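You operate a simulated robot arm through the tools that you are given. There is no shell and no other tool. Be economical: measure what you need, move in short steps, check, and stop when the job is done.

You run a simulated two-armed robot. Do the job below in one go: nothing can be reset, and whatever is moved stays where it is left.

JOB
Run the white cord through the duct and snap the lid back on.
Fine: pull the lid off and lay it on its rest; the cord's plug goes home in the clip at the duct's end, lever closed; leave the other cords alone.
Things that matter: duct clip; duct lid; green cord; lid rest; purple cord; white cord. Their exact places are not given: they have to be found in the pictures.

Only the result counts: the job must be done as asked and must still hold three seconds after the hand-in. Knocking over, shifting, dropping, spilling or breaking anything else fails it. A push-on lid holds only when it is set on centred and level and pressed home; a screw cap is set on level and turned clockwise until tight.

ROBOT AND FRAMES
Two 7-joint arms with two-finger parallel grippers on one trunk, on a base that drives. Base frame: it is fixed to the floor where the robot stands at the start and does not move with it; the origin is under the middle of the robot, x ahead of it, y to its left, z up; the surface under the hand at the start is at about z = 804. Lengths are in mm, angles in degrees, forces in N, time in s.
The left shoulder is at the start at [50, 168, 1207], the right one opposite. With the tool pointing down near the work surface each hand reaches from about 100 to 640 mm from the robot's upright axis, wherever it stands, measured 20 degrees to its own side. Places, roughly: duct clip [600, -100, 800]; lid rest [500, 0, 800]; white cord (7x3x3 cm) [500, 200, 800]. Payload 1.57 kg a hand.
The tool frame of a hand sits at the grasp point between the pads (the TCP): z along the fingers, y along the line on which they close. The tips reach 30 mm beyond it. The gripper opens to 80 mm. The fingers are 17 mm wide and 12 mm thick; the gripper's body (40 by 82 mm) begins 80 mm behind the TCP.
Orientation is that of the tool frame in the base frame, as [roll, pitch, yaw] about the fixed x, y, z axes, in that order (R = Rz(yaw) Ry(pitch) Rx(roll)). With the fingers straight down and closing along the base's y, the tool's x points along the base's -x, its y along +y and its z along -z.

CONTROLS
- The arms move only by the tool apply_moves. It takes "left_moves", "right_moves" or both (then of equal length, played together; a hand with none holds still); each is a list of rows, each a list of 7 numbers: the turn, a rotation vector about the base's x, y, z in degrees, then the shift along the base's x, y, z in cm, then the gripper command, from -1 (fully open) to 1 (shut), values between in proportion. In form: [[ax, ay, az, dx, dy, dz, grip], ...]. A call has 1 to 12 rows; each row shifts and turns the commanded pose from where the row before left it. Each row takes 0.2 s and may step no farther than 50 mm and 8.6 degrees from the row before; otherwise, or with a gripper value out of range, the whole call is refused. A pose out of reach is approached as far as the arm can. The call stops where the force on the tool passes 90 N (or 10 N more than at its start, if that is more) or the arm is blocked; 0.2 s more then pass. The fingers move at their own pace (about 45 mm/s each) and stop on an object; they squeeze with about 36 N. The grip force told is the motor's: it shows also when the fingers shut on nothing. Time passes only in rows, and 0.2 s behind the last, so rows that do not move let the fingers close. It gives the time, the measured TCP pose, the force on the tool (base axes), the opening and the grip force at its end, in the units of the frame above (readings bear some noise), with the torque about the TCP (base axes, N m) and any sound that the robot's microphone picked up.
- Cameras (640 x 400 px; columns grow to the right, rows downward): "scene" is now at [124.4, 18, 1411.1]; the picture's right is [0.21, -0.98, 0.00], its down [-0.62, -0.13, -0.77] and it looks along [0.75, 0.16, -0.64] (base axes); focal length 277 px, centre (320, 200). "left" rides on the left gripper at [72, 7, -122] in its tool frame; the picture's right is [-0.09, 1.00, 0.00], its down [-0.84, -0.08, -0.54] and it looks along [-0.54, -0.05, 0.84] (tool axes); focal length 238 px, centre (320, 200). "right" rides on the right gripper at [72, -7, -122] in its tool frame; the picture's right is [0.09, 1.00, 0.00], its down [-0.84, 0.08, -0.54] and it looks along [-0.54, 0.05, 0.84] (tool axes); focal length 238 px, centre (320, 200).
- grab_frame(camera): a new picture of that camera. The clock stands still meanwhile.
- move_column(by): slides the trunk up (or, below 0, down) by that many mm; the arms and the scene camera ride with it, the base frame stays. It gives what a move gives, with no picture.
- steer(legs): drives the robot by 1 to 6 legs, each [ahead, left, turn to the left] in mm, mm and degrees, along the robot's own axes; the way and the turn of a leg run together, so that a leg with both is an arc; at most 1500 mm and 180 degrees a leg. The arms and the cameras ride along, it lands a little off, and it stops where it bumps. It gives what a move gives.
- aim_head(pan, tilt): turns the head with the scene camera to pan (to the left, within 80 degrees either way) and tilt (down, from -29 to 69), counted from straight ahead of the robot. It gives what a move gives.
- locate(camera, pixels): there is no depth. For up to 12 entries [column, row, z] of the newest picture of that camera ("zoom" is the newest enlarged one), the place [x, y] in the base frame at which the ray of that pixel passes the height z, good to about 2 mm. The clock stands still meanwhile.
- enlarge(camera, box): a new picture of the part [left, top, right, bottom] of that camera's present view, enlarged. The clock stands still meanwhile.
- sign_off(): hands the job in; it is judged then, once.

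Keep the steps short. Do not move on a guess: measure, check each grasp and each placing, and mend mistakes. In all there are 80 turns and 62 pictures (those below and enlarged ones count). Leave the grippers open and the arms clear of the work at the hand-in unless told otherwise, and finish with a single line.

The tools are called after "Request:" by a JSON object that holds its "fn" and its "kwargs". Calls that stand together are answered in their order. apply_moves: Moves the arms, as the interface text tells. Its arguments: {"type":"object","properties":{"left_moves":{"type":"array"},"right_moves":{"type":"array"}},"required":[]} The other tools are called the same way: move_column (by) slides the trunk up or down; steer (legs) drives the base; aim_head (pan, tilt) turns the head that bears the scene camera; grab_frame (camera) takes a picture; locate (camera, pixels) gives the place at which the rays of pixels pass given heights; enlarge (camera, box) takes an enlarged picture of a part of a camera's view; sign_off () hands the job in.

At the start:

```text
t: 0.0
left_eef_pos: [379.8, 291.7, 1160.5]
left_orientation: [-180.0, 0.1, 179.9]
left_ft_force: [-0.1, 0.2, -0.2]
left_moment: [0.02, 0.01, -0.02]
left_width: 80.2
left_grasp_force: 0.1
right_eef_pos: [404.8, -68.3, 1143.3]
right_orientation: [180.0, 0.1, 179.9]
right_ft_force: [-0.2, 0.2, 0.2]
right_moment: [0.0, 0.03, 0.01]
right_width: 79.8
right_grasp_force: 0.0
trunk travel left (down, up): [-375.0, 68.0]
robot x, y, heading: [-1.3, -1.8, 0.1]
head pan, tilt: [12.1, 39.7]
```

scene: 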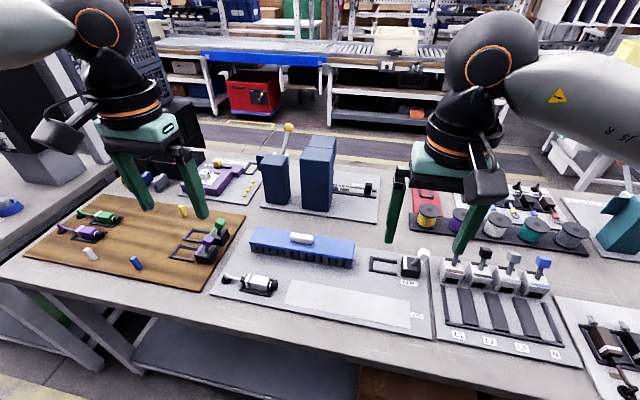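
right: 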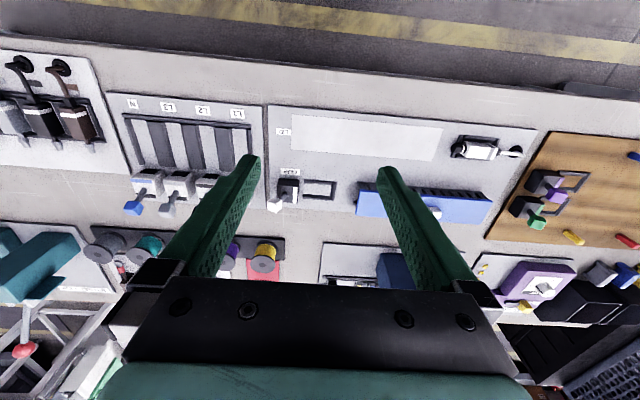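
left: 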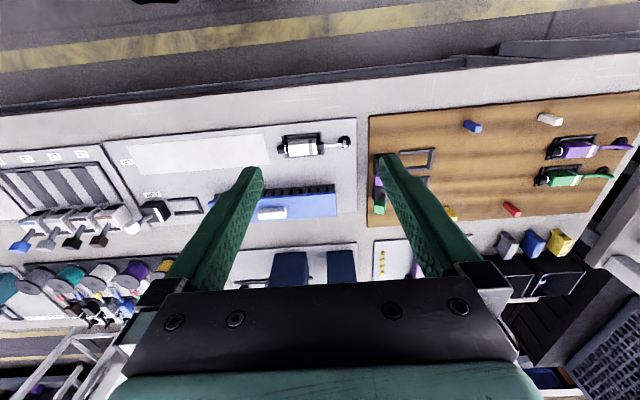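

I see the blue duct with a white knob at about (302,240), the white plug at (258,284), the clip at (405,265) and a pale rest plate at (348,303). I'll enlarge these.

Request:
{"fn": "enlarge", "kwargs": {"camera": "scene", "box": [200, 215, 440, 345]}}

Request:
{"fn": "enlarge", "kwargs": {"camera": "right", "box": [260, 90, 550, 250]}}

Request:
{"fn": "enlarge", "kwargs": {"camera": "left", "box": [100, 100, 380, 250]}}

```text
2.67 times, centred on (320, 280) of scene
```

zoom: 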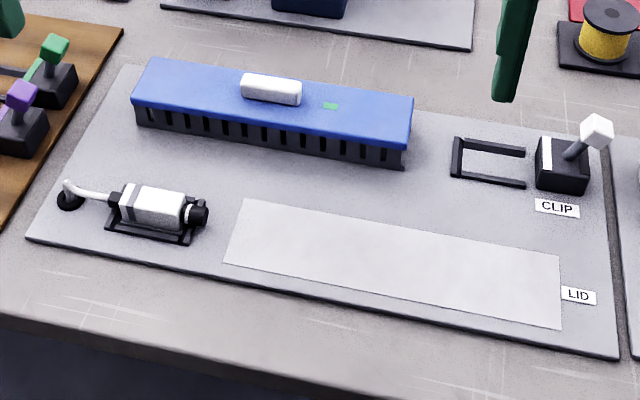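

```text
2.21 times, centred on (405, 170) of right
```

zoom: 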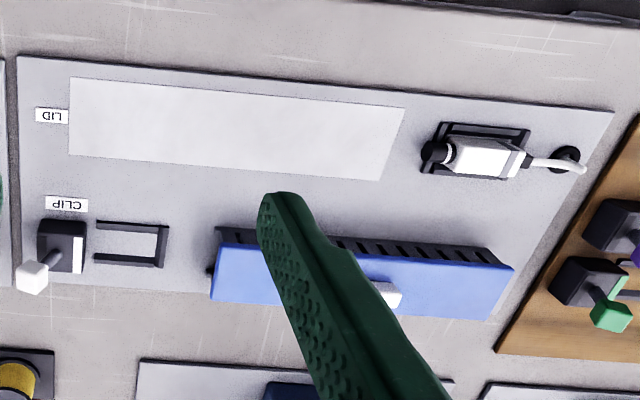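

```text
2.29 times, centred on (240, 175) of left
```

zoom: 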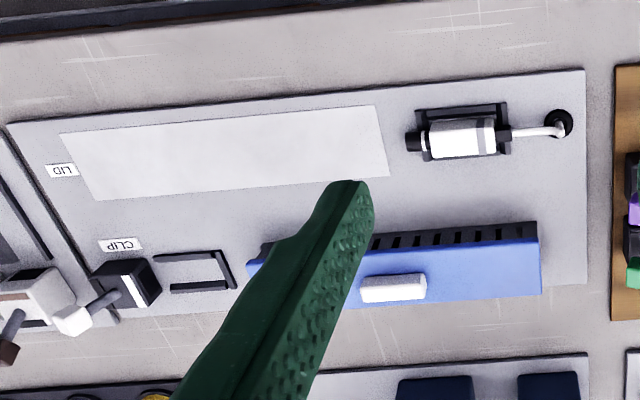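

I'll place the main features roughly, guessing heights for now.

Request:
{"fn": "locate", "kwargs": {"camera": "scene", "pixels": [[258.2, 226.8, 850], [354.5, 241.8, 850], [351.8, 259.4, 850], [249.6, 242.5, 850], [301.3, 236.9, 865], [257.1, 281.9, 825], [410.6, 266.9, 820], [423.7, 253.8, 850], [291.2, 280, 806], [409.9, 300.6, 806], [409.9, 327.6, 806], [284.4, 303.2, 806]]}}

Request:
{"fn": "locate", "kwargs": {"camera": "left", "pixels": [[272, 213, 865], [301, 148, 825], [349.6, 143, 806], [144, 211, 820], [140, 163, 806], [125, 133, 806]]}}

```text
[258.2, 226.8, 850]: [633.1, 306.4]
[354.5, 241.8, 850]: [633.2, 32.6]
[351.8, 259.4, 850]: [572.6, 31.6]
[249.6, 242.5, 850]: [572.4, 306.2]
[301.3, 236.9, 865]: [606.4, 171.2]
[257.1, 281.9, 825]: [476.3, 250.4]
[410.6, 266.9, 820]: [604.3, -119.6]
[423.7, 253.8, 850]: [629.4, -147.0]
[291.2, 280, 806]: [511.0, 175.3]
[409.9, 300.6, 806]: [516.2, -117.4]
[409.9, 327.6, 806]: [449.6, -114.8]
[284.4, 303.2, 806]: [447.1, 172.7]
```

```text
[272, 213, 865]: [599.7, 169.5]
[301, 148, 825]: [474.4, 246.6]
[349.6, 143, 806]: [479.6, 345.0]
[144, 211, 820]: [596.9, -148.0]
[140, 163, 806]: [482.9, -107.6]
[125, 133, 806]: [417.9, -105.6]
```

Lid: x 572–633, y 32–306, knob near (602,170). Lid rest centre is about (481,29), plug about (475,248) and clip about (600,-130). Next I move the left hand above the knob, turned to close along x, and shift the right hand aside.

Request:
{"fn": "apply_moves", "kwargs": {"left_moves": [[0, 0, -8.2, 2.0, -1.1, -1.2, -1], [0, 0, -8.2, 2.0, -1.1, -1.2, -1], [0, 0, -8.2, 2.0, -1.1, -1.2, -1], [0, 0, -8.2, 2.0, -1.1, -1.2, -1], [0, 0, -8.2, 2.0, -1.1, -1.2, -1], [0, 0, -8.2, 2.0, -1.1, -1.2, -1], [0, 0, -8.2, 2.0, -1.1, -1.2, -1], [0, 0, -8.2, 2.0, -1.1, -1.2, -1], [0, 0, -8.2, 2.0, -1.1, -1.2, -1], [0, 0, -8.1, 2.0, -1.1, -1.2, -1], [0, 0, -8.0, 2.0, -1.1, -1.2, -1]], "right_moves": [[0, 0, 0, 0, -2, 0, -1], [0, 0, 0, 0, -2, 0, -1], [0, 0, 0, 0, -2, 0, -1], [0, 0, 0, 0, -2, 0, -1], [0, 0, 0, 0, -2, 0, -1], [0, 0, 0, 0, -2, 0, -1], [0, 0, 0, 0, -2, 0, -1], [0, 0, 0, 0, -2, 0, -1], [0, 0, 0, 0, -2, 0, -1], [0, 0, 0, 0, -2, 0, -1], [0, 0, 0, 0, -2, 0, -1]]}}

Request:
{"fn": "grab_frame", "kwargs": {"camera": "left"}}

Request:
{"fn": "grab_frame", "kwargs": {"camera": "scene"}}

```text
t: 2.4
left_eef_pos: [524.1, 224.0, 1040.8]
left_orientation: [179.9, 0.1, 89.9]
left_ft_force: [-0.4, 0.6, 0.4]
left_moment: [0.05, 0.03, 0.0]
left_width: 79.9
left_grasp_force: 0.1
left hand out of reach, approached as far as the arm can: row 8, 9, 10, 11
right_eef_pos: [405.4, -288.8, 1143.4]
right_orientation: [179.8, 0.0, 180.0]
right_ft_force: [0.3, 0.2, -0.2]
right_moment: [-0.01, 0.02, -0.03]
right_width: 80.1
right_grasp_force: 0.0
trunk travel left (down, up): [-375.0, 68.0]
robot x, y, heading: [-2.2, -0.3, 0.0]
head pan, tilt: [12.1, 39.7]
```

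```text
55 pictures are left
```

left: 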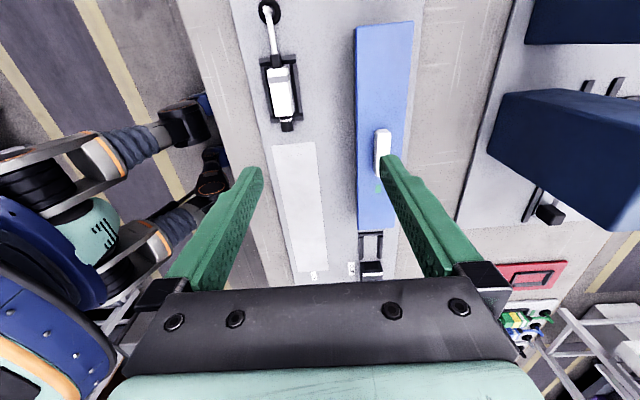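

```text
54 pictures are left
```

scene: 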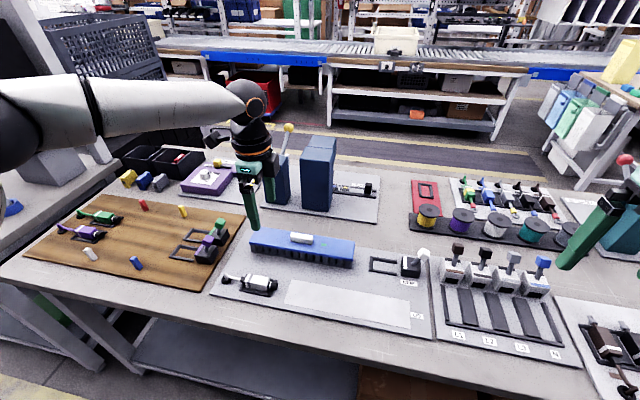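

The arm ran out of reach at this height. I'll lower the trunk 100 mm, which leaves the finger tips near 910 and clear, and drive ahead 80 mm.

Request:
{"fn": "move_column", "kwargs": {"by": -100}}

Request:
{"fn": "steer", "kwargs": {"legs": [[80, 0, 0]]}}

Request:
{"fn": "grab_frame", "kwargs": {"camera": "left"}}

```text
t: 3.7
left_eef_pos: [523.4, 224.0, 940.7]
left_orientation: [180.0, 0.1, 90.1]
left_ft_force: [0.2, 0.4, -0.7]
left_moment: [0.01, 0.02, 0.0]
left_width: 80.0
left_grasp_force: 0.1
right_eef_pos: [405.2, -287.9, 1042.9]
right_orientation: [179.9, 0.1, 180.0]
right_ft_force: [0.0, -0.2, -0.2]
right_moment: [0.0, 0.0, 0.01]
right_width: 80.1
right_grasp_force: 0.1
trunk travel left (down, up): [-275.0, 168.0]
robot x, y, heading: [0.4, -2.4, -0.1]
head pan, tilt: [12.1, 39.7]
```

```text
t: 4.8
left_eef_pos: [603.8, 222.4, 939.4]
left_orientation: [179.9, 0.0, 90.1]
left_ft_force: [0.0, 1.2, -0.4]
left_moment: [0.01, 0.02, 0.0]
left_width: 80.1
left_grasp_force: 0.0
right_eef_pos: [484.4, -288.1, 1042.8]
right_orientation: [180.0, 0.0, 179.9]
right_ft_force: [0.4, -0.1, -0.8]
right_moment: [0.0, 0.06, 0.04]
right_width: 80.0
right_grasp_force: 0.1
trunk travel left (down, up): [-275.0, 168.0]
robot x, y, heading: [78.6, 1.7, -0.0]
head pan, tilt: [12.1, 39.7]
```

```text
53 pictures are left
```

left: 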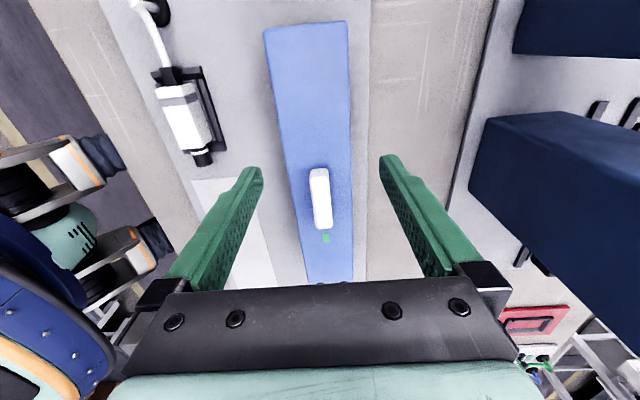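

The reach is fine now. I'll enlarge both views to triangulate the lid and knob heights.

Request:
{"fn": "enlarge", "kwargs": {"camera": "left", "box": [240, 10, 400, 290]}}

Request:
{"fn": "enlarge", "kwargs": {"camera": "scene", "box": [160, 180, 480, 380]}}

```text
1.43 times, centred on (320, 150) of left
```

zoom: 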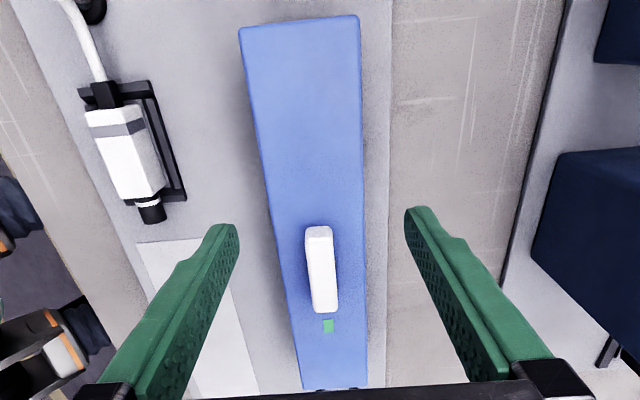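

```text
2.00 times, centred on (320, 280) of scene
```

zoom: 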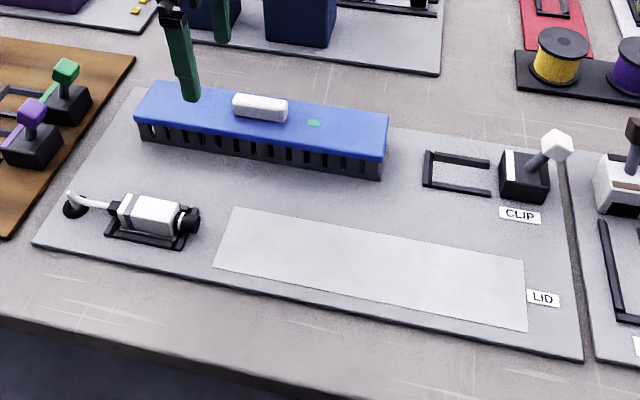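

Request:
{"fn": "locate", "kwargs": {"camera": "left", "pixels": [[325.6, 238.1, 840], [325.6, 238.1, 860], [318.6, 170, 850], [318.6, 170, 870], [324, 229, 850], [324, 229, 870], [266, 31, 850], [349, 22, 850], [190, 119, 830], [307.6, 286, 850]]}}

Request:
{"fn": "locate", "kwargs": {"camera": "zoom", "pixels": [[314, 123, 840], [314, 123, 860], [235, 100, 850], [235, 100, 870], [288, 105, 850], [288, 105, 870], [135, 120, 850], [156, 82, 850], [384, 157, 850], [388, 117, 850]]}}

```text
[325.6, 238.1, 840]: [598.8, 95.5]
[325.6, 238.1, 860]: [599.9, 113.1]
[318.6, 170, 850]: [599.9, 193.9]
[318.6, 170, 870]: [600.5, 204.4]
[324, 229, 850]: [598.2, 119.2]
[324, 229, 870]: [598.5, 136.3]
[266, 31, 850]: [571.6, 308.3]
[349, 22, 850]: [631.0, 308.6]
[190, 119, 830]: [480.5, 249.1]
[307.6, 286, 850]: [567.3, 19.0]
```

```text
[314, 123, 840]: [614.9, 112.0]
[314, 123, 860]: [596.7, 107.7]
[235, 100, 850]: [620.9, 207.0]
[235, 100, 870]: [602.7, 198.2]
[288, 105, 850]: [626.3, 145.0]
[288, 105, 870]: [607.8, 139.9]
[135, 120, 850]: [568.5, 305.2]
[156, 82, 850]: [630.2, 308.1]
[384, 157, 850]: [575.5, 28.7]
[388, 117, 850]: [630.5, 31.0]
```

Lid top is z≈855. The knob spans y 139–201 at x≈600 with its top at ≈870. I'll move above it first.

Request:
{"fn": "apply_moves", "kwargs": {"left_moves": [[0, 0, 0, -0.4, -2.6, 0, -1], [0, 0, 0, 0, -2.6, 0, -1], [0, 0, 0, 0, 0, -3, -1]]}}

Request:
{"fn": "grab_frame", "kwargs": {"camera": "left"}}

```text
t: 5.6
left_eef_pos: [572.1, 192.8, 916.4]
left_orientation: [179.9, 0.0, 90.1]
left_ft_force: [-0.3, -0.6, -0.9]
left_moment: [-0.01, -0.02, 0.02]
left_width: 80.1
left_grasp_force: 0.1
left hand out of reach, approached as far as the arm can: row 1, 2, 3
right_eef_pos: [485.0, -288.3, 1042.1]
right_orientation: [179.8, 0.0, 179.8]
right_ft_force: [-0.6, 0.6, 0.8]
right_moment: [0.0, -0.03, -0.02]
right_width: 79.9
right_grasp_force: 0.1
trunk travel left (down, up): [-275.0, 168.0]
robot x, y, heading: [78.6, 3.7, -0.2]
head pan, tilt: [12.1, 39.7]
```

```text
50 pictures are left
```

left: 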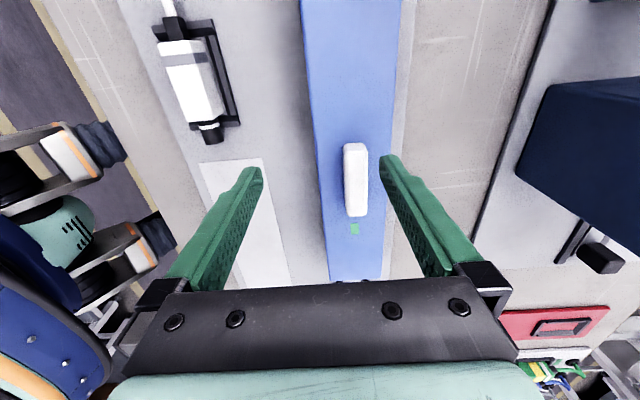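

The shifts count from the unreached command, about (676,119,898). I'll correct by pulling the command back to (600,170,915).

Request:
{"fn": "apply_moves", "kwargs": {"left_moves": [[0, 0, 0, -3.8, 2.5, 1.0, -1], [0, 0, 0, -3.8, 2.6, 0.7, -1], [0, 0, 0, 0, 0, 0, -1]]}}

```text
t: 6.4
left_eef_pos: [497.4, 245.1, 933.0]
left_orientation: [179.9, 0.0, 90.1]
left_ft_force: [0.4, -1.1, 0.2]
left_moment: [0.0, 0.01, 0.02]
left_width: 79.9
left_grasp_force: 0.0
right_eef_pos: [483.8, -287.5, 1043.6]
right_orientation: [179.9, 0.1, 179.9]
right_ft_force: [-1.0, 0.1, 0.0]
right_moment: [-0.02, 0.03, -0.02]
right_width: 79.7
right_grasp_force: 0.1
trunk travel left (down, up): [-275.0, 168.0]
robot x, y, heading: [80.3, 0.0, -0.0]
head pan, tilt: [12.1, 39.7]
```

The command actually followed the measured pose, so this wrist yaw probably limits the reach. I'll turn the hand 180° at a safe height, putting the camera on the -y side.

Request:
{"fn": "apply_moves", "kwargs": {"left_moves": [[0, 0, 8.2, 0, 0, 1, -1], [0, 0, 8.2, 0, 0, 1, -1], [0, 0, 8.2, 0, 0, 0, -1], [0, 0, 8.2, 0, 0, 0, -1], [0, 0, 8.2, 0, 0, 0, -1], [0, 0, 8.2, 0, 0, 0, -1], [0, 0, 8.2, 0, 0, 0, -1], [0, 0, 8.2, 0, 0, 0, -1], [0, 0, 8.2, 0, 0, 0, -1], [0, 0, 8.1, 0, 0, 0, -1], [0, 0, 8.1, 0, 0, 0, -1]]}}

Request:
{"fn": "apply_moves", "kwargs": {"left_moves": [[0, 0, 8.2, 0, 0, 0, -1], [0, 0, 8.2, 0, 0, 0, -1], [0, 0, 8.2, 0, 0, 0, -1], [0, 0, 8.2, 0, 0, 0, -1], [0, 0, 8.2, 0, 0, 0, -1], [0, 0, 8.2, 0, 0, 0, -1], [0, 0, 8.2, 0, 0, 0, -1], [0, 0, 8.2, 0, 0, 0, -1], [0, 0, 8.2, 0, 0, 0, -1], [0, 0, 8.1, 0, 0, 0, -1], [0, 0, 8.1, 0, 0, 0, -1]]}}

```text
t: 8.8
left_eef_pos: [496.4, 244.1, 954.0]
left_orientation: [180.0, 0.1, -179.6]
left_ft_force: [0.4, 0.1, 0.0]
left_moment: [-0.01, -0.01, 0.02]
left_width: 79.9
left_grasp_force: 0.0
right_eef_pos: [485.1, -288.3, 1043.9]
right_orientation: [179.9, 0.1, -180.0]
right_ft_force: [0.7, -0.2, 0.3]
right_moment: [-0.04, 0.0, 0.04]
right_width: 79.8
right_grasp_force: 0.1
trunk travel left (down, up): [-275.0, 168.0]
robot x, y, heading: [80.5, -0.3, -0.1]
head pan, tilt: [12.1, 39.7]
```

```text
t: 11.2
left_eef_pos: [496.6, 244.4, 954.0]
left_orientation: [179.9, 0.1, -89.7]
left_ft_force: [-0.4, 0.5, 0.0]
left_moment: [-0.01, 0.02, -0.03]
left_width: 80.0
left_grasp_force: 0.0
right_eef_pos: [484.4, -287.9, 1043.6]
right_orientation: [179.9, 0.0, 179.8]
right_ft_force: [0.8, 0.7, 0.2]
right_moment: [0.02, -0.02, 0.02]
right_width: 80.1
right_grasp_force: 0.1
trunk travel left (down, up): [-275.0, 168.0]
robot x, y, heading: [81.1, -1.9, 0.1]
head pan, tilt: [12.1, 39.7]
```

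Next I move to above the knob: +104 in x, -74 in y, down to z 920.

Request:
{"fn": "apply_moves", "kwargs": {"left_moves": [[0, 0, 0, 3.5, -2.5, -1, -1], [0, 0, 0, 3.5, -2.5, -1, -1], [0, 0, 0, 3.4, -2.4, -1.4, -1], [0, 0, 0, 0, 0, 0, -1]]}}

Request:
{"fn": "grab_frame", "kwargs": {"camera": "left"}}

```text
t: 12.2
left_eef_pos: [575.3, 192.0, 927.7]
left_orientation: [-180.0, 0.0, -90.0]
left_ft_force: [-0.3, 0.8, 0.1]
left_moment: [0.01, 0.01, -0.03]
left_width: 80.0
left_grasp_force: 0.1
left hand out of reach, approached as far as the arm can: row 3
right_eef_pos: [486.0, -287.1, 1042.3]
right_orientation: [179.9, 0.1, 179.9]
right_ft_force: [0.4, 1.0, 0.1]
right_moment: [-0.01, -0.01, 0.02]
right_width: 79.8
right_grasp_force: 0.0
trunk travel left (down, up): [-275.0, 168.0]
robot x, y, heading: [78.2, -1.5, -0.3]
head pan, tilt: [12.1, 39.7]
```

```text
49 pictures are left
```

left: 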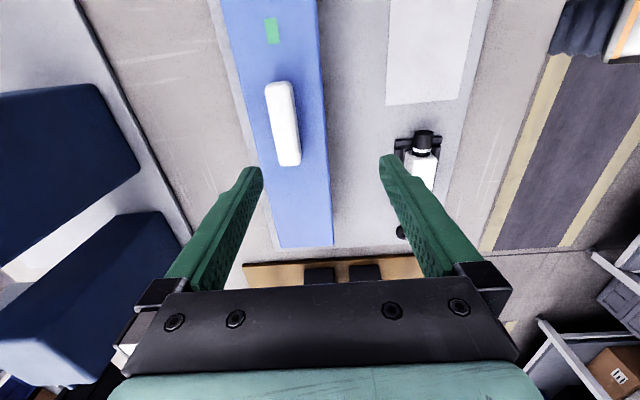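

Same limit again. Both failures came with the hand only about 180 mm below the shoulder, and the reach is quoted for work lower relative to it. So I'll raise the trunk back 100 and lower the arm instead.

Request:
{"fn": "move_column", "kwargs": {"by": 120}}

Request:
{"fn": "apply_moves", "kwargs": {"left_moves": [[0, 0, 0, 0, 0, -4, -1], [0, 0, 0, 0, 0, -4, -1], [0, 0, 0, 0, 0, -4, -1], [0, 0, 0, 1.2, -1.0, 0, -1], [0, 0, 0, 1.2, -1.2, 0, -1], [0, 0, 0, 0, 0, 0, -1]]}}

```text
t: 13.7
left_eef_pos: [575.4, 191.8, 1048.9]
left_orientation: [-180.0, 0.0, -89.9]
left_ft_force: [-0.3, -0.1, 0.0]
left_moment: [0.01, 0.01, -0.01]
left_width: 79.9
left_grasp_force: 0.0
right_eef_pos: [484.5, -289.0, 1162.5]
right_orientation: [179.9, 0.0, 180.0]
right_ft_force: [0.9, -0.2, 0.2]
right_moment: [0.01, -0.04, -0.01]
right_width: 80.0
right_grasp_force: 0.0
trunk travel left (down, up): [-395.0, 48.0]
robot x, y, heading: [81.1, -1.0, -0.2]
head pan, tilt: [12.1, 39.7]
```

```text
t: 15.1
left_eef_pos: [551.8, 213.3, 965.1]
left_orientation: [-180.0, -0.1, -89.9]
left_ft_force: [-0.1, -0.4, 0.3]
left_moment: [0.02, -0.03, 0.02]
left_width: 79.9
left_grasp_force: 0.1
left hand out of reach, approached as far as the arm can: row 1, 2, 3, 4, 5
right_eef_pos: [486.1, -288.7, 1164.0]
right_orientation: [179.9, 0.0, 179.9]
right_ft_force: [-0.3, 0.1, 0.0]
right_moment: [-0.01, 0.02, 0.0]
right_width: 80.2
right_grasp_force: 0.1
trunk travel left (down, up): [-395.0, 48.0]
robot x, y, heading: [79.3, 3.8, -0.0]
head pan, tilt: [12.1, 39.7]
```

The limit behaves like a sphere around the shoulder, so I need to stand closer. I'll look down to see how near the table edge is.

Request:
{"fn": "aim_head", "kwargs": {"pan": 0, "tilt": 69}}

Request:
{"fn": "grab_frame", "kwargs": {"camera": "scene"}}

```text
t: 16.0
left_eef_pos: [551.6, 214.7, 964.6]
left_orientation: [-180.0, 0.0, -89.9]
left_ft_force: [-0.5, 0.3, 0.5]
left_moment: [-0.01, 0.02, -0.04]
left_width: 80.0
left_grasp_force: 0.1
right_eef_pos: [484.9, -288.7, 1163.6]
right_orientation: [179.9, 0.0, 179.8]
right_ft_force: [0.7, 0.3, 0.7]
right_moment: [0.0, 0.0, -0.02]
right_width: 79.9
right_grasp_force: 0.1
trunk travel left (down, up): [-395.0, 48.0]
robot x, y, heading: [82.9, 2.0, -0.0]
head pan, tilt: [0.0, 68.8]
```

```text
48 pictures are left
```

scene: 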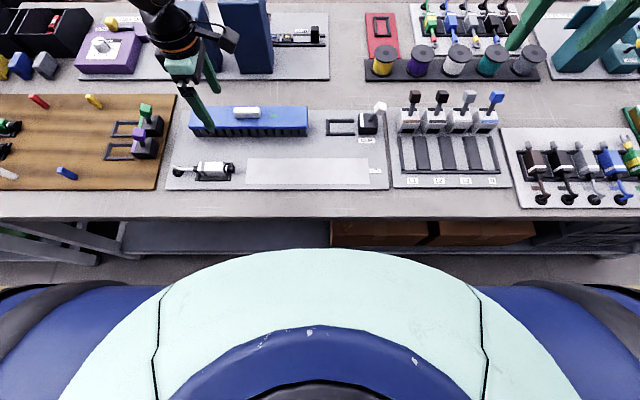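

Request:
{"fn": "locate", "kwargs": {"camera": "scene", "pixels": [[320, 217, 804], [320, 250, 1200], [320, 250, 1100], [320, 250, 900], [320, 250, 700], [320, 250, 300], [320, 275, 20]]}}

```text
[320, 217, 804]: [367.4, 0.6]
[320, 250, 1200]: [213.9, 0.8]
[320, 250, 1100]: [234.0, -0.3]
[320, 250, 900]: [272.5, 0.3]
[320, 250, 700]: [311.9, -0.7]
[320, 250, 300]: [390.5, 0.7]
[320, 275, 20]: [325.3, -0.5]
```

The table edge is at x=367 and the torso front at about x=214. Before driving closer I'll test a lower trunk: pull both hands back and up, drop the trunk, then raise again.

Request:
{"fn": "apply_moves", "kwargs": {"left_moves": [[0, 0, 0, -3, 0, 3, -1], [0, 0, 0, -3, 0, 4, -1], [0, 0, 0, 0, 0, 4, -1], [0, 0, 0, 0, 0, 4, -1]], "right_moves": [[0, 0, 0, -3, 0, 3, -1], [0, 0, 0, -3, 0, 4, -1], [0, 0, 0, -3, 0, 4, -1], [0, 0, 0, 0, 0, 0, -1]]}}

Request:
{"fn": "move_column", "kwargs": {"by": -140}}

Request:
{"fn": "apply_moves", "kwargs": {"left_moves": [[0, 0, 0, 0, 0, 4, -1], [0, 0, 0, 0, 0, 4, -1], [0, 0, 0, 0, 0, 2, -1]], "right_moves": [[0, 0, 0, 0, 0, 4, -1], [0, 0, 0, 0, 0, 4, -1], [0, 0, 0, 0, 0, 2, -1]]}}

```text
t: 17.0
left_eef_pos: [491.0, 213.6, 1116.1]
left_orientation: [179.9, 0.0, -89.9]
left_ft_force: [-0.6, 0.6, 0.0]
left_moment: [0.01, -0.02, 0.0]
left_width: 79.7
left_grasp_force: 0.0
right_eef_pos: [394.6, -288.4, 1271.7]
right_orientation: [179.9, 0.0, 179.8]
right_ft_force: [-0.1, -0.4, -0.4]
right_moment: [0.02, -0.03, -0.01]
right_width: 80.1
right_grasp_force: 0.1
trunk travel left (down, up): [-395.0, 48.0]
robot x, y, heading: [79.3, 0.0, -0.2]
head pan, tilt: [0.0, 68.8]
```

```text
t: 18.7
left_eef_pos: [491.2, 214.1, 975.8]
left_orientation: [-179.9, 0.0, -90.0]
left_ft_force: [0.1, 0.1, -0.5]
left_moment: [-0.01, 0.0, -0.03]
left_width: 80.0
left_grasp_force: 0.1
right_eef_pos: [392.9, -286.9, 1132.6]
right_orientation: [179.8, 0.0, 179.9]
right_ft_force: [0.3, 0.2, -0.4]
right_moment: [0.01, -0.03, -0.03]
right_width: 80.1
right_grasp_force: 0.0
trunk travel left (down, up): [-255.0, 188.0]
robot x, y, heading: [75.8, 0.7, 0.0]
head pan, tilt: [0.0, 68.8]
```

```text
t: 19.5
left_eef_pos: [490.3, 211.6, 1076.2]
left_orientation: [-180.0, 0.0, -90.0]
left_ft_force: [-0.1, -0.8, 0.0]
left_moment: [-0.03, -0.05, -0.02]
left_width: 80.2
left_grasp_force: 0.1
right_eef_pos: [394.4, -287.2, 1231.9]
right_orientation: [180.0, 0.1, 179.8]
right_ft_force: [-0.5, -0.4, -0.3]
right_moment: [-0.01, 0.0, -0.01]
right_width: 80.2
right_grasp_force: 0.1
trunk travel left (down, up): [-255.0, 188.0]
robot x, y, heading: [82.3, -0.5, -0.1]
head pan, tilt: [0.0, 68.8]
```

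Trunk down another 140 mm, to 260 below the start. Then the left hand goes forward to (600,170).

Request:
{"fn": "move_column", "kwargs": {"by": -140}}

Request:
{"fn": "apply_moves", "kwargs": {"left_moves": [[0, 0, 0, 3, -1, 0, -1], [0, 0, 0, 3, -1, 0, -1], [0, 0, 0, 3, -1, 0, -1], [0, 0, 0, 2, -1.1, 0, -1], [0, 0, 0, 0, 0, 0, -1]]}}

Request:
{"fn": "grab_frame", "kwargs": {"camera": "left"}}

```text
t: 21.2
left_eef_pos: [490.1, 211.8, 937.3]
left_orientation: [179.9, 0.0, -90.0]
left_ft_force: [-0.3, 0.7, -0.1]
left_moment: [-0.02, -0.01, 0.01]
left_width: 80.0
left_grasp_force: 0.1
right_eef_pos: [395.1, -286.3, 1091.9]
right_orientation: [179.9, 0.2, 179.9]
right_ft_force: [-0.5, -0.4, 0.0]
right_moment: [-0.01, 0.03, -0.05]
right_width: 80.2
right_grasp_force: 0.1
trunk travel left (down, up): [-115.0, 328.0]
robot x, y, heading: [79.7, 0.7, 0.0]
head pan, tilt: [0.0, 68.8]
```

```text
t: 22.4
left_eef_pos: [565.8, 195.9, 933.5]
left_orientation: [179.9, 0.0, -89.8]
left_ft_force: [-0.6, -1.2, -0.2]
left_moment: [0.01, 0.03, 0.0]
left_width: 80.4
left_grasp_force: 0.0
left hand out of reach, approached as far as the arm can: row 3, 4
right_eef_pos: [395.4, -286.7, 1091.4]
right_orientation: [179.9, 0.1, 179.8]
right_ft_force: [-0.7, 0.1, 1.6]
right_moment: [0.0, 0.02, -0.01]
right_width: 80.1
right_grasp_force: 0.1
trunk travel left (down, up): [-115.0, 328.0]
robot x, y, heading: [80.1, -2.1, -0.0]
head pan, tilt: [0.0, 68.8]
```

```text
47 pictures are left
```

left: 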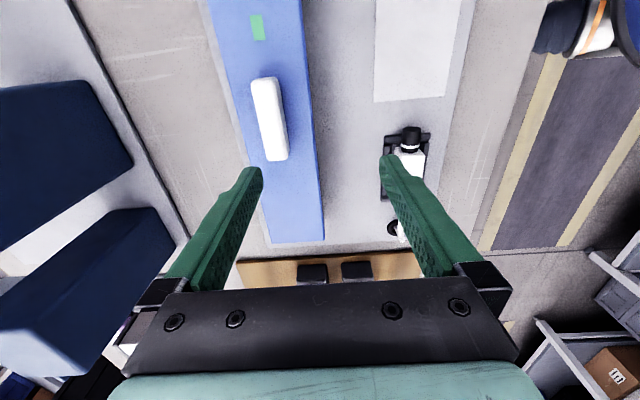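

The reach seems worse toward the midline, so I'll retract the hand 60 mm and drive 70 mm ahead and 60 mm right. That puts the lid further out on the left arm's own side.

Request:
{"fn": "apply_moves", "kwargs": {"left_moves": [[0, 0, 0, -3, 0, 0, -1], [0, 0, 0, -3, 1, 1, -1]]}}

Request:
{"fn": "steer", "kwargs": {"legs": [[70, -60, 0]]}}

Request:
{"fn": "apply_moves", "kwargs": {"left_moves": [[0, 0, 0, 1, 1, 0, -1], [0, 0, 0, 1, 1, 0, -1], [0, 0, 0, 0, 0, 0, -1]]}}

```text
t: 23.0
left_eef_pos: [506.3, 205.3, 943.4]
left_orientation: [180.0, 0.0, -89.8]
left_ft_force: [-0.3, 0.1, -0.6]
left_moment: [-0.03, -0.03, -0.01]
left_width: 80.1
left_grasp_force: 0.0
right_eef_pos: [394.1, -285.7, 1090.9]
right_orientation: [179.9, 0.1, 179.9]
right_ft_force: [0.4, 0.7, 0.1]
right_moment: [-0.01, -0.01, -0.01]
right_width: 79.9
right_grasp_force: 0.1
trunk travel left (down, up): [-115.0, 328.0]
robot x, y, heading: [79.5, 0.4, -0.1]
head pan, tilt: [0.0, 68.8]
```

```text
t: 24.2
left_eef_pos: [551.4, 147.9, 942.5]
left_orientation: [180.0, 0.0, -89.7]
left_ft_force: [0.1, 0.8, -0.1]
left_moment: [0.01, 0.01, 0.02]
left_width: 80.3
left_grasp_force: 0.0
right_eef_pos: [445.2, -344.6, 1089.8]
right_orientation: [180.0, 0.0, -179.8]
right_ft_force: [1.7, -0.2, -0.3]
right_moment: [0.03, 0.02, 0.01]
right_width: 79.8
right_grasp_force: 0.0
trunk travel left (down, up): [-115.0, 328.0]
robot x, y, heading: [127.6, -56.9, 0.1]
head pan, tilt: [0.0, 68.8]
```

```text
t: 25.0
left_eef_pos: [571.5, 167.6, 941.4]
left_orientation: [180.0, 0.0, -89.7]
left_ft_force: [-0.8, 0.4, 0.9]
left_moment: [-0.03, -0.02, 0.02]
left_width: 79.9
left_grasp_force: 0.1
right_eef_pos: [443.9, -343.7, 1092.3]
right_orientation: [179.9, 0.1, -179.9]
right_ft_force: [-0.1, 0.3, 0.5]
right_moment: [0.0, -0.01, 0.0]
right_width: 80.1
right_grasp_force: 0.1
trunk travel left (down, up): [-115.0, 328.0]
robot x, y, heading: [125.6, -62.1, 0.2]
head pan, tilt: [0.0, 68.8]
```

It advanced only 48 mm, so it likely met the table limit. I won't go further forward. Now the hand goes the last 29 mm to the knob's x.

Request:
{"fn": "apply_moves", "kwargs": {"left_moves": [[0, 0, 0, 1.5, 0.2, -1, -1], [0, 0, 0, 1.4, 0, -1, -1], [0, 0, 0, 0, 0, 0, -1]]}}

Request:
{"fn": "grab_frame", "kwargs": {"camera": "left"}}

Request:
{"fn": "grab_frame", "kwargs": {"camera": "scene"}}

```text
t: 25.8
left_eef_pos: [599.9, 169.7, 924.2]
left_orientation: [-180.0, 0.0, -89.6]
left_ft_force: [-0.2, -0.5, -0.6]
left_moment: [-0.02, -0.02, 0.01]
left_width: 80.2
left_grasp_force: 0.0
right_eef_pos: [443.2, -343.7, 1091.8]
right_orientation: [-180.0, -0.1, -179.9]
right_ft_force: [-0.7, -0.3, -0.1]
right_moment: [-0.02, 0.0, 0.0]
right_width: 80.0
right_grasp_force: 0.0
trunk travel left (down, up): [-115.0, 328.0]
robot x, y, heading: [128.8, -64.5, 0.2]
head pan, tilt: [0.0, 68.8]
```

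```text
46 pictures are left
```

left: 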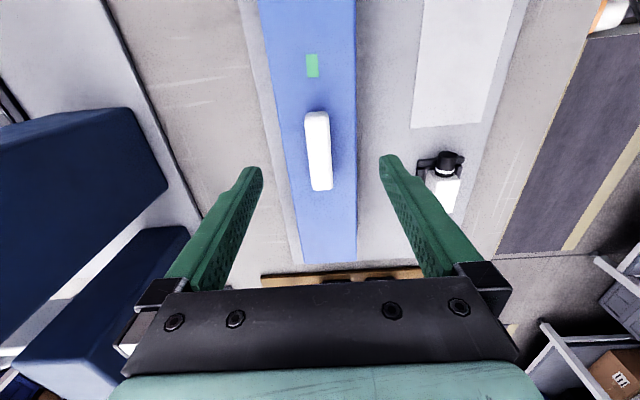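

```text
45 pictures are left
```

scene: 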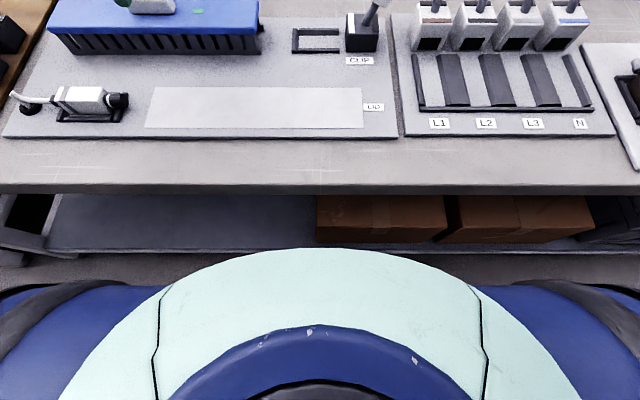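

Above the knob now. I'll confirm its centre in this view at z 870, plus the lid edges.

Request:
{"fn": "locate", "kwargs": {"camera": "left", "pixels": [[316, 112, 870], [322, 189, 870], [305, 150, 870], [331, 150, 870], [303, 262, 855], [357, 261, 855], [312, 66, 855]]}}

Request:
{"fn": "enlarge", "kwargs": {"camera": "left", "box": [250, 40, 390, 270]}}

```text
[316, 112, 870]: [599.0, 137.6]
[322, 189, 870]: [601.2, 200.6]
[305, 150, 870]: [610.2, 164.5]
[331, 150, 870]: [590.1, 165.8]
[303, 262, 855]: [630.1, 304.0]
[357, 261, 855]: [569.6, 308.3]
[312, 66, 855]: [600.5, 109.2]
```

```text
1.74 times, centred on (320, 155) of left
```

zoom: 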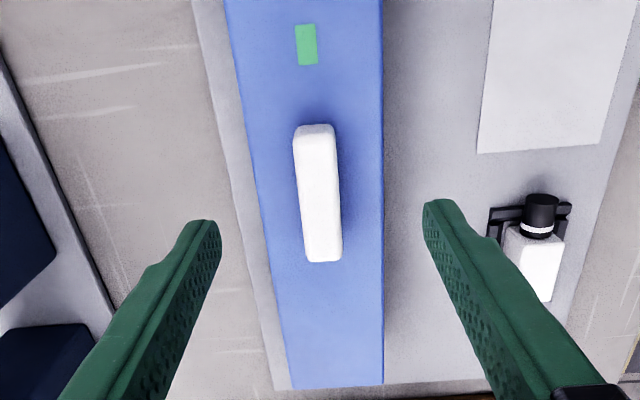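

Knob is 20 mm wide and centred at (600,169.5). I descend to z 888, with tips ~3 mm above the lid, and close.

Request:
{"fn": "apply_moves", "kwargs": {"left_moves": [[0, 0, 0, 0, 0, -1.8, -0.5], [0, 0, 0, 0, 0, -1.8, -0.3], [0, 0, 0, 0, 0, 0, 1], [0, 0, 0, 0, 0, 0, 1], [0, 0, 0, 0, 0, 0, 1], [0, 0, 0, 0, 0, 0, 1]]}}

Request:
{"fn": "grab_frame", "kwargs": {"camera": "left"}}

```text
t: 27.2
left_eef_pos: [599.1, 169.1, 886.9]
left_orientation: [180.0, -0.1, -89.6]
left_ft_force: [1.7, 0.1, -1.3]
left_moment: [-0.03, -0.08, -0.11]
left_width: 17.3
left_grasp_force: 30.8
right_eef_pos: [444.2, -345.4, 1092.3]
right_orientation: [179.9, 0.0, -179.9]
right_ft_force: [-0.3, 0.0, -0.5]
right_moment: [0.0, -0.01, 0.01]
right_width: 79.9
right_grasp_force: 0.2
trunk travel left (down, up): [-115.0, 328.0]
robot x, y, heading: [124.7, -58.4, -0.1]
head pan, tilt: [0.0, 68.8]
```

```text
43 pictures are left
```

left: 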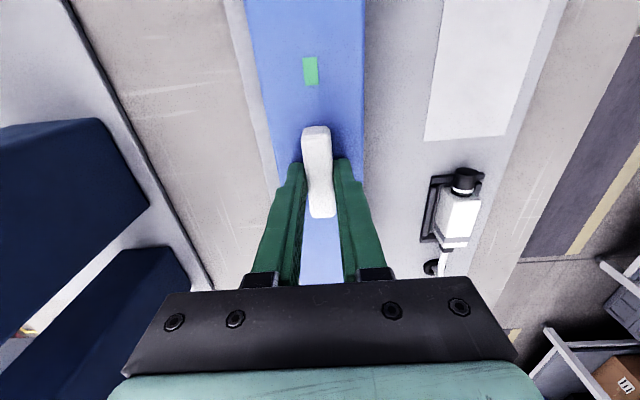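

The knob is gripped (17 mm, 31 N). I pull straight up in small steps.

Request:
{"fn": "apply_moves", "kwargs": {"left_moves": [[0, 0, 0, 0, 0, 0.5, 1], [0, 0, 0, 0, 0, 0.5, 1], [0, 0, 0, 0, 0, 0.5, 1], [0, 0, 0, 0, 0, 1, 1], [0, 0, 0, 0, 0, 1, 1], [0, 0, 0, 0, 0, 1, 1], [0, 0, 0, 0, 0, 1, 1], [0, 0, 0, 0, 0, 1, 1], [0, 0, 0, 0, 0, 0, 1]]}}

Request:
{"fn": "aim_head", "kwargs": {"pan": 15, "tilt": 45}}

Request:
{"fn": "grab_frame", "kwargs": {"camera": "scene"}}

```text
t: 29.2
left_eef_pos: [600.8, 169.9, 951.8]
left_orientation: [179.9, -0.1, -89.6]
left_ft_force: [-0.7, 1.1, 0.4]
left_moment: [0.0, 0.02, -0.03]
left_width: 0.1
left_grasp_force: 21.2
right_eef_pos: [443.4, -343.9, 1091.2]
right_orientation: [179.9, 0.1, -179.8]
right_ft_force: [-0.8, 0.0, 0.0]
right_moment: [0.03, -0.03, -0.01]
right_width: 79.8
right_grasp_force: 0.0
trunk travel left (down, up): [-115.0, 328.0]
robot x, y, heading: [128.1, -60.4, 0.4]
head pan, tilt: [0.0, 68.8]
```

```text
t: 30.1
left_eef_pos: [601.8, 170.6, 952.3]
left_orientation: [180.0, -0.1, -89.8]
left_ft_force: [-0.1, 0.3, -0.4]
left_moment: [0.01, 0.02, 0.01]
left_width: 0.0
left_grasp_force: 21.0
right_eef_pos: [443.3, -344.8, 1091.3]
right_orientation: [179.9, 0.1, -180.0]
right_ft_force: [-0.2, -0.4, 0.0]
right_moment: [-0.01, 0.01, -0.02]
right_width: 80.1
right_grasp_force: 0.0
trunk travel left (down, up): [-115.0, 328.0]
robot x, y, heading: [125.5, -56.8, 0.0]
head pan, tilt: [15.0, 45.0]
```

```text
42 pictures are left
```

scene: 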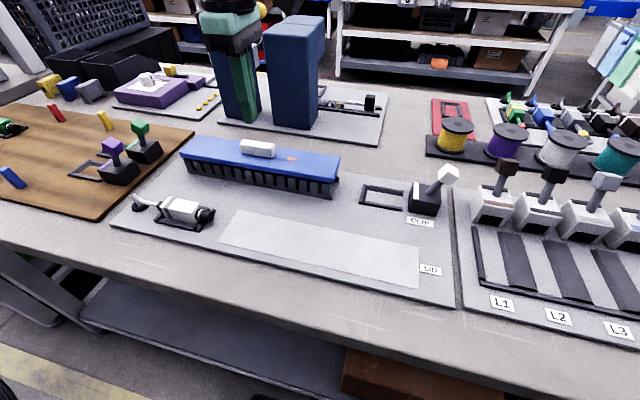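

The grip slipped off. The lid's mark now looks orange, so I'll zoom in to see its state.

Request:
{"fn": "enlarge", "kwargs": {"camera": "scene", "box": [170, 120, 350, 215]}}

Request:
{"fn": "grab_frame", "kwargs": {"camera": "left"}}

```text
3.56 times, centred on (260, 168) of scene
```

zoom: 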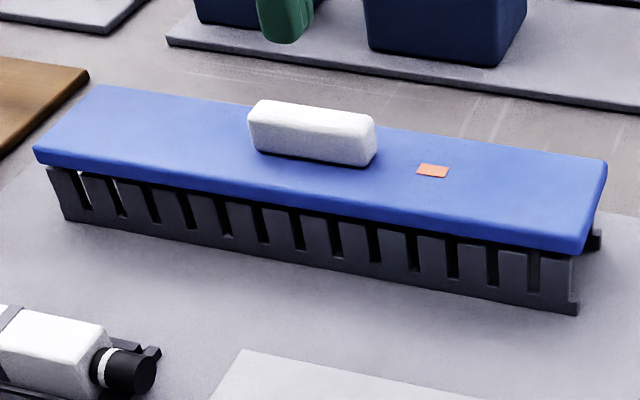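

```text
40 pictures are left
```

left: 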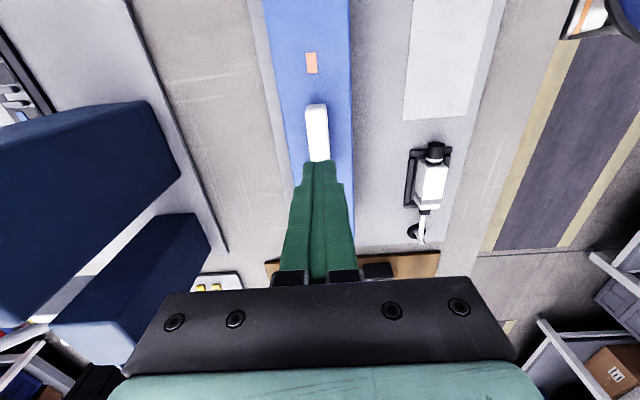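

The lid is unlatched: mark orange, sitting a bit higher. I'll measure its new height and regrasp.

Request:
{"fn": "locate", "kwargs": {"camera": "left", "pixels": [[311, 63, 855], [311, 63, 875], [316, 105, 875], [304, 120, 875], [328, 120, 875]]}}

Request:
{"fn": "locate", "kwargs": {"camera": "scene", "pixels": [[291.5, 159, 855], [291.5, 159, 875], [180, 157, 860], [197, 137.5, 860], [335, 182, 860], [338.5, 155, 860]]}}

```text
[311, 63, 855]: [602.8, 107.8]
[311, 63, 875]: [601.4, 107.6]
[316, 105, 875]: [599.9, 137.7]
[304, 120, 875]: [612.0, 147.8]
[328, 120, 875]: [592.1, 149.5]
```

```text
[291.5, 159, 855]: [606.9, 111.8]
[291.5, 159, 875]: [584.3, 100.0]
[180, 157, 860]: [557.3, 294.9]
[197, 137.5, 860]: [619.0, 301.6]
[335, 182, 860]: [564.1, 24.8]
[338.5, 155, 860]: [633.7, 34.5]
```

The lid top is now ≈860. I open, descend to z 890.5 and grip deeper.

Request:
{"fn": "apply_moves", "kwargs": {"left_moves": [[0, 0, 0, 0, 0, 0, -0.3], [0, 0, 0, 0, 0, 0, -0.3], [0, 0, 0, 0, 0, 0, -0.3], [0, 0, 0, 0, -0.1, -2, -0.3], [0, 0, 0, 0, 0, -2, -0.3], [0, 0, 0, 0, 0, -2.1, -0.3], [0, 0, 0, 0, 0, 0, 1], [0, 0, 0, 0, 0, 0, 1], [0, 0, 0, 0, 0, 0, 1], [0, 0, 0, 0, 0, 0, 1]]}}

Request:
{"fn": "enlarge", "kwargs": {"camera": "scene", "box": [170, 100, 350, 215]}}

```text
t: 32.2
left_eef_pos: [601.2, 168.1, 890.8]
left_orientation: [179.9, 0.1, -89.7]
left_ft_force: [-0.1, 0.3, 0.2]
left_moment: [0.0, 0.03, -0.03]
left_width: 17.1
left_grasp_force: 31.6
right_eef_pos: [442.5, -344.9, 1091.8]
right_orientation: [180.0, 0.1, -179.8]
right_ft_force: [0.0, 0.1, 0.2]
right_moment: [-0.02, 0.0, 0.01]
right_width: 79.9
right_grasp_force: 0.0
trunk travel left (down, up): [-115.0, 328.0]
robot x, y, heading: [125.8, -60.1, 0.1]
head pan, tilt: [15.0, 45.0]
```

```text
3.48 times, centred on (260, 158) of scene
```

zoom: 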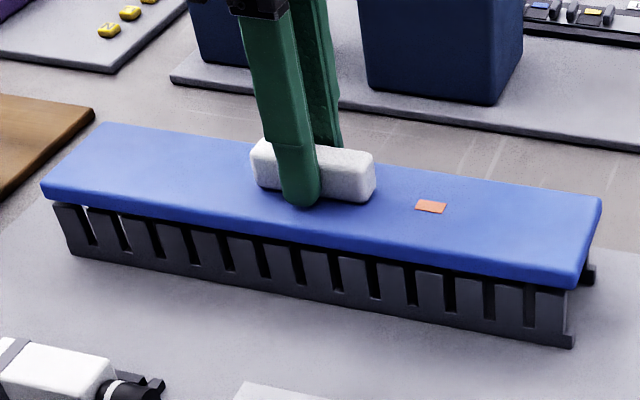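

Good grip. I lift slowly 40 mm and check.

Request:
{"fn": "apply_moves", "kwargs": {"left_moves": [[0, 0, 0, 0, 0, 0.3, 1], [0, 0, 0, 0, 0, 0.3, 1], [0, 0, 0, 0, 0, 0.4, 1], [0, 0, 0, 0, 0, 0.5, 1], [0, 0, 0, 0, 0, 0.5, 1], [0, 0, 0, 0, 0, 1, 1], [0, 0, 0, 0, 0, 1, 1], [0, 0, 0, 0, 0, 0, 1]]}}

Request:
{"fn": "grab_frame", "kwargs": {"camera": "scene"}}

```text
t: 34.0
left_eef_pos: [601.6, 168.3, 929.6]
left_orientation: [-180.0, 0.1, -89.8]
left_ft_force: [-0.7, 0.0, -1.1]
left_moment: [0.03, -0.01, -0.02]
left_width: 17.5
left_grasp_force: 32.5
right_eef_pos: [444.4, -344.4, 1091.3]
right_orientation: [179.9, 0.0, -179.9]
right_ft_force: [-0.2, 0.3, 1.0]
right_moment: [0.0, -0.02, -0.04]
right_width: 79.9
right_grasp_force: 0.2
trunk travel left (down, up): [-115.0, 328.0]
robot x, y, heading: [129.3, -57.6, 0.2]
head pan, tilt: [15.0, 45.0]
```

```text
38 pictures are left
```

scene: 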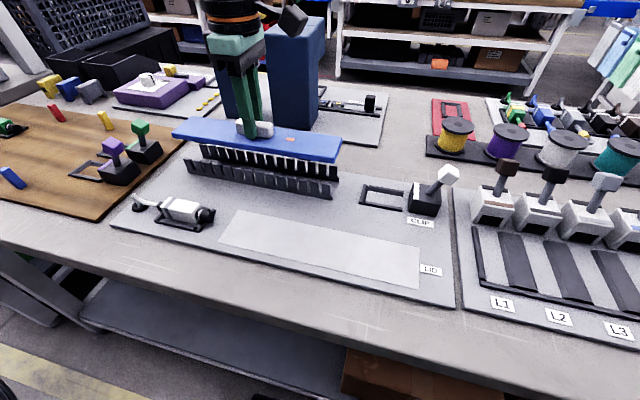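

The lid is held. I'll measure the rest's outline in this clean view.

Request:
{"fn": "enlarge", "kwargs": {"camera": "scene", "box": [200, 195, 460, 310]}}

```text
2.46 times, centred on (330, 252) of scene
```

zoom: 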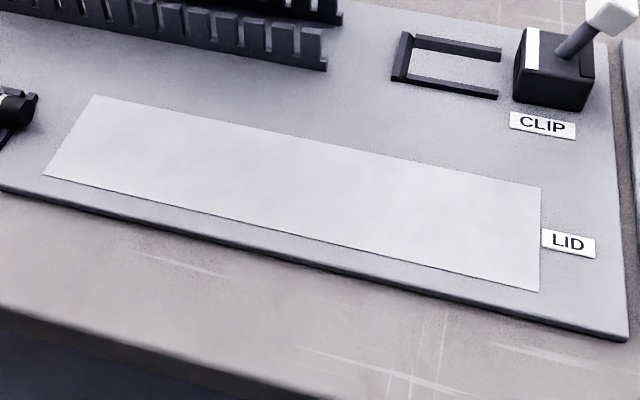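

Request:
{"fn": "locate", "kwargs": {"camera": "zoom", "pixels": [[96, 95, 811], [541, 187, 811], [540, 292, 811], [44, 176, 811], [96, 95, 806], [540, 292, 806]]}}

Request:
{"fn": "locate", "kwargs": {"camera": "left", "pixels": [[403, 119, 811], [480, 119, 811], [403, 119, 806], [480, 119, 806]]}}

```text
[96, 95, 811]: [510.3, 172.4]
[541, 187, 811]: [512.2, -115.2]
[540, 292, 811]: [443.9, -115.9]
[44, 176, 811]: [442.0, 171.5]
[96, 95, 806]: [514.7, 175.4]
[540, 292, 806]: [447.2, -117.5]
```

```text
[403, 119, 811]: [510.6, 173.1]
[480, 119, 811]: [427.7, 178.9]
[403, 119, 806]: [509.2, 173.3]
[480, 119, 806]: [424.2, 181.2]
```

The rest is centred at (477,28.5) on z≈811. I carry the lid there at the same height.

Request:
{"fn": "apply_moves", "kwargs": {"left_moves": [[0, 0, 0, -1.56, -1.76, 0, 1], [0, 0, 0, -1.56, -1.76, 0, 1], [0, 0, 0, -1.56, -1.76, 0, 1], [0, 0, 0, -1.56, -1.76, 0, 1], [0, 0, 0, -1.56, -1.76, 0, 1], [0, 0, 0, -1.56, -1.76, 0, 1], [0, 0, 0, -1.56, -1.76, 0, 1], [0, 0, 0, -1.56, -1.76, 0, 1], [0, 0, 0, 0, 0, 0, 1]]}}

Request:
{"fn": "grab_frame", "kwargs": {"camera": "scene"}}

```text
t: 36.0
left_eef_pos: [498.5, 59.8, 929.9]
left_orientation: [-179.9, 0.0, -89.7]
left_ft_force: [0.3, 0.4, -1.1]
left_moment: [0.01, -0.01, -0.02]
left_width: 17.0
left_grasp_force: 32.3
left hand out of reach, approached as far as the arm can: row 7, 8
right_eef_pos: [445.5, -345.1, 1091.9]
right_orientation: [180.0, 0.0, -179.8]
right_ft_force: [0.0, -0.4, -0.5]
right_moment: [0.03, 0.02, 0.02]
right_width: 79.9
right_grasp_force: 0.1
trunk travel left (down, up): [-115.0, 328.0]
robot x, y, heading: [123.8, -59.6, 0.3]
head pan, tilt: [15.0, 45.0]
```

```text
36 pictures are left
```

scene: 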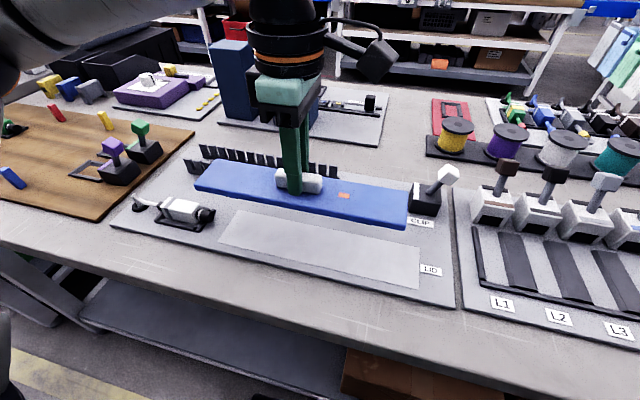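

Reach near the midline is short, so I drive the base 20 mm back and 80 mm right with the lid held, then fine-tune with the arm.

Request:
{"fn": "steer", "kwargs": {"legs": [[-20, -80, 0]]}}

```text
t: 37.4
left_eef_pos: [478.4, -21.3, 930.6]
left_orientation: [180.0, 0.1, -89.7]
left_ft_force: [-0.2, 0.6, -1.8]
left_moment: [0.0, 0.06, 0.02]
left_width: 17.0
left_grasp_force: 32.3
right_eef_pos: [424.3, -425.4, 1090.9]
right_orientation: [179.9, 0.1, -179.8]
right_ft_force: [-0.9, 0.0, 0.0]
right_moment: [0.01, 0.02, -0.01]
right_width: 80.1
right_grasp_force: 0.1
trunk travel left (down, up): [-115.0, 328.0]
robot x, y, heading: [107.9, -135.4, 0.2]
head pan, tilt: [15.0, 45.0]
```

Request:
{"fn": "apply_moves", "kwargs": {"left_moves": [[0, 0, 0, 0, 1.6, 0, 1], [0, 0, 0, 0, 1.6, 0, 1], [0, 0, 0, -0.1, 1.6, 0, 1], [0, 0, 0, 0, 0, -1.5, 1], [0, 0, 0, 0, 0, -1.5, 1], [0, 0, 0, 0, 0, -1.5, 1], [0, 0, 0, 0, 0, -1, 1], [0, 0, 0, 0, 0, 0, 1]]}}

Request:
{"fn": "enlarge", "kwargs": {"camera": "scene", "box": [190, 90, 510, 290]}}

```text
t: 39.2
left_eef_pos: [478.1, 26.8, 873.8]
left_orientation: [-180.0, 0.1, -89.8]
left_ft_force: [-0.3, 0.3, -1.4]
left_moment: [-0.02, 0.03, 0.03]
left_width: 17.4
left_grasp_force: 31.8
right_eef_pos: [423.9, -424.6, 1091.5]
right_orientation: [179.9, 0.1, -179.9]
right_ft_force: [0.2, -0.2, -0.2]
right_moment: [0.01, -0.04, 0.03]
right_width: 79.7
right_grasp_force: 0.1
trunk travel left (down, up): [-115.0, 328.0]
robot x, y, heading: [106.7, -135.5, 0.3]
head pan, tilt: [15.0, 45.0]
```

```text
2.00 times, centred on (350, 190) of scene
```

zoom: 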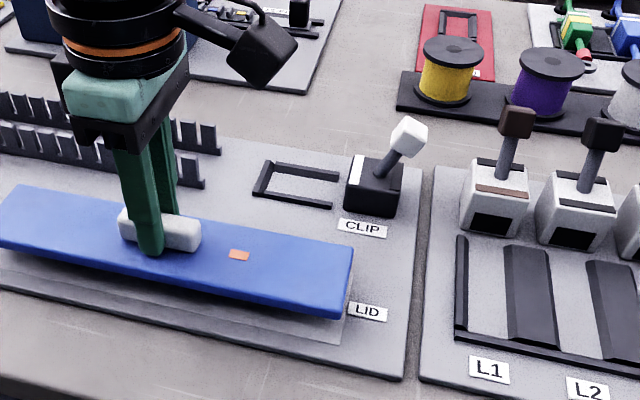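

The lid hovers aligned over the rest. I lower in small steps and watch the force.

Request:
{"fn": "apply_moves", "kwargs": {"left_moves": [[0, 0, 0, 0, 0, -0.4, 1], [0, 0, 0, 0, 0, -0.4, 1], [0, 0, 0, 0, 0, -0.3, 1], [0, 0, 0, 0, 0, -0.2, 1]]}}

Request:
{"fn": "enlarge", "kwargs": {"camera": "scene", "box": [190, 160, 390, 285]}}

```text
t: 40.2
left_eef_pos: [476.8, 27.1, 862.0]
left_orientation: [-180.0, 0.0, -89.7]
left_ft_force: [0.8, 0.0, -1.0]
left_moment: [-0.05, 0.0, 0.04]
left_width: 16.7
left_grasp_force: 32.8
right_eef_pos: [423.5, -425.1, 1092.4]
right_orientation: [180.0, 0.1, -179.9]
right_ft_force: [0.5, 0.0, -1.4]
right_moment: [-0.02, -0.02, -0.02]
right_width: 80.1
right_grasp_force: 0.0
trunk travel left (down, up): [-115.0, 328.0]
robot x, y, heading: [106.8, -139.8, 0.4]
head pan, tilt: [15.0, 45.0]
```

```text
3.20 times, centred on (290, 222) of scene
```

zoom: 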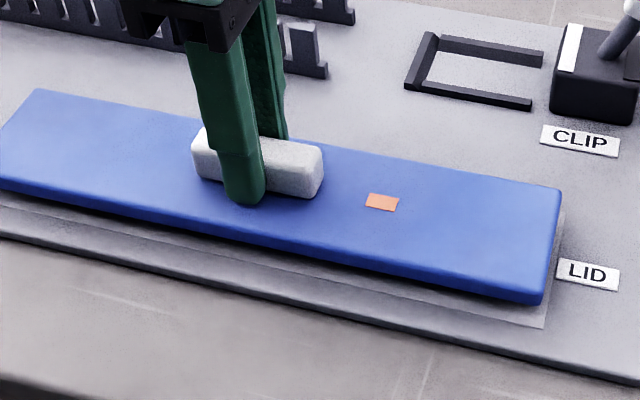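

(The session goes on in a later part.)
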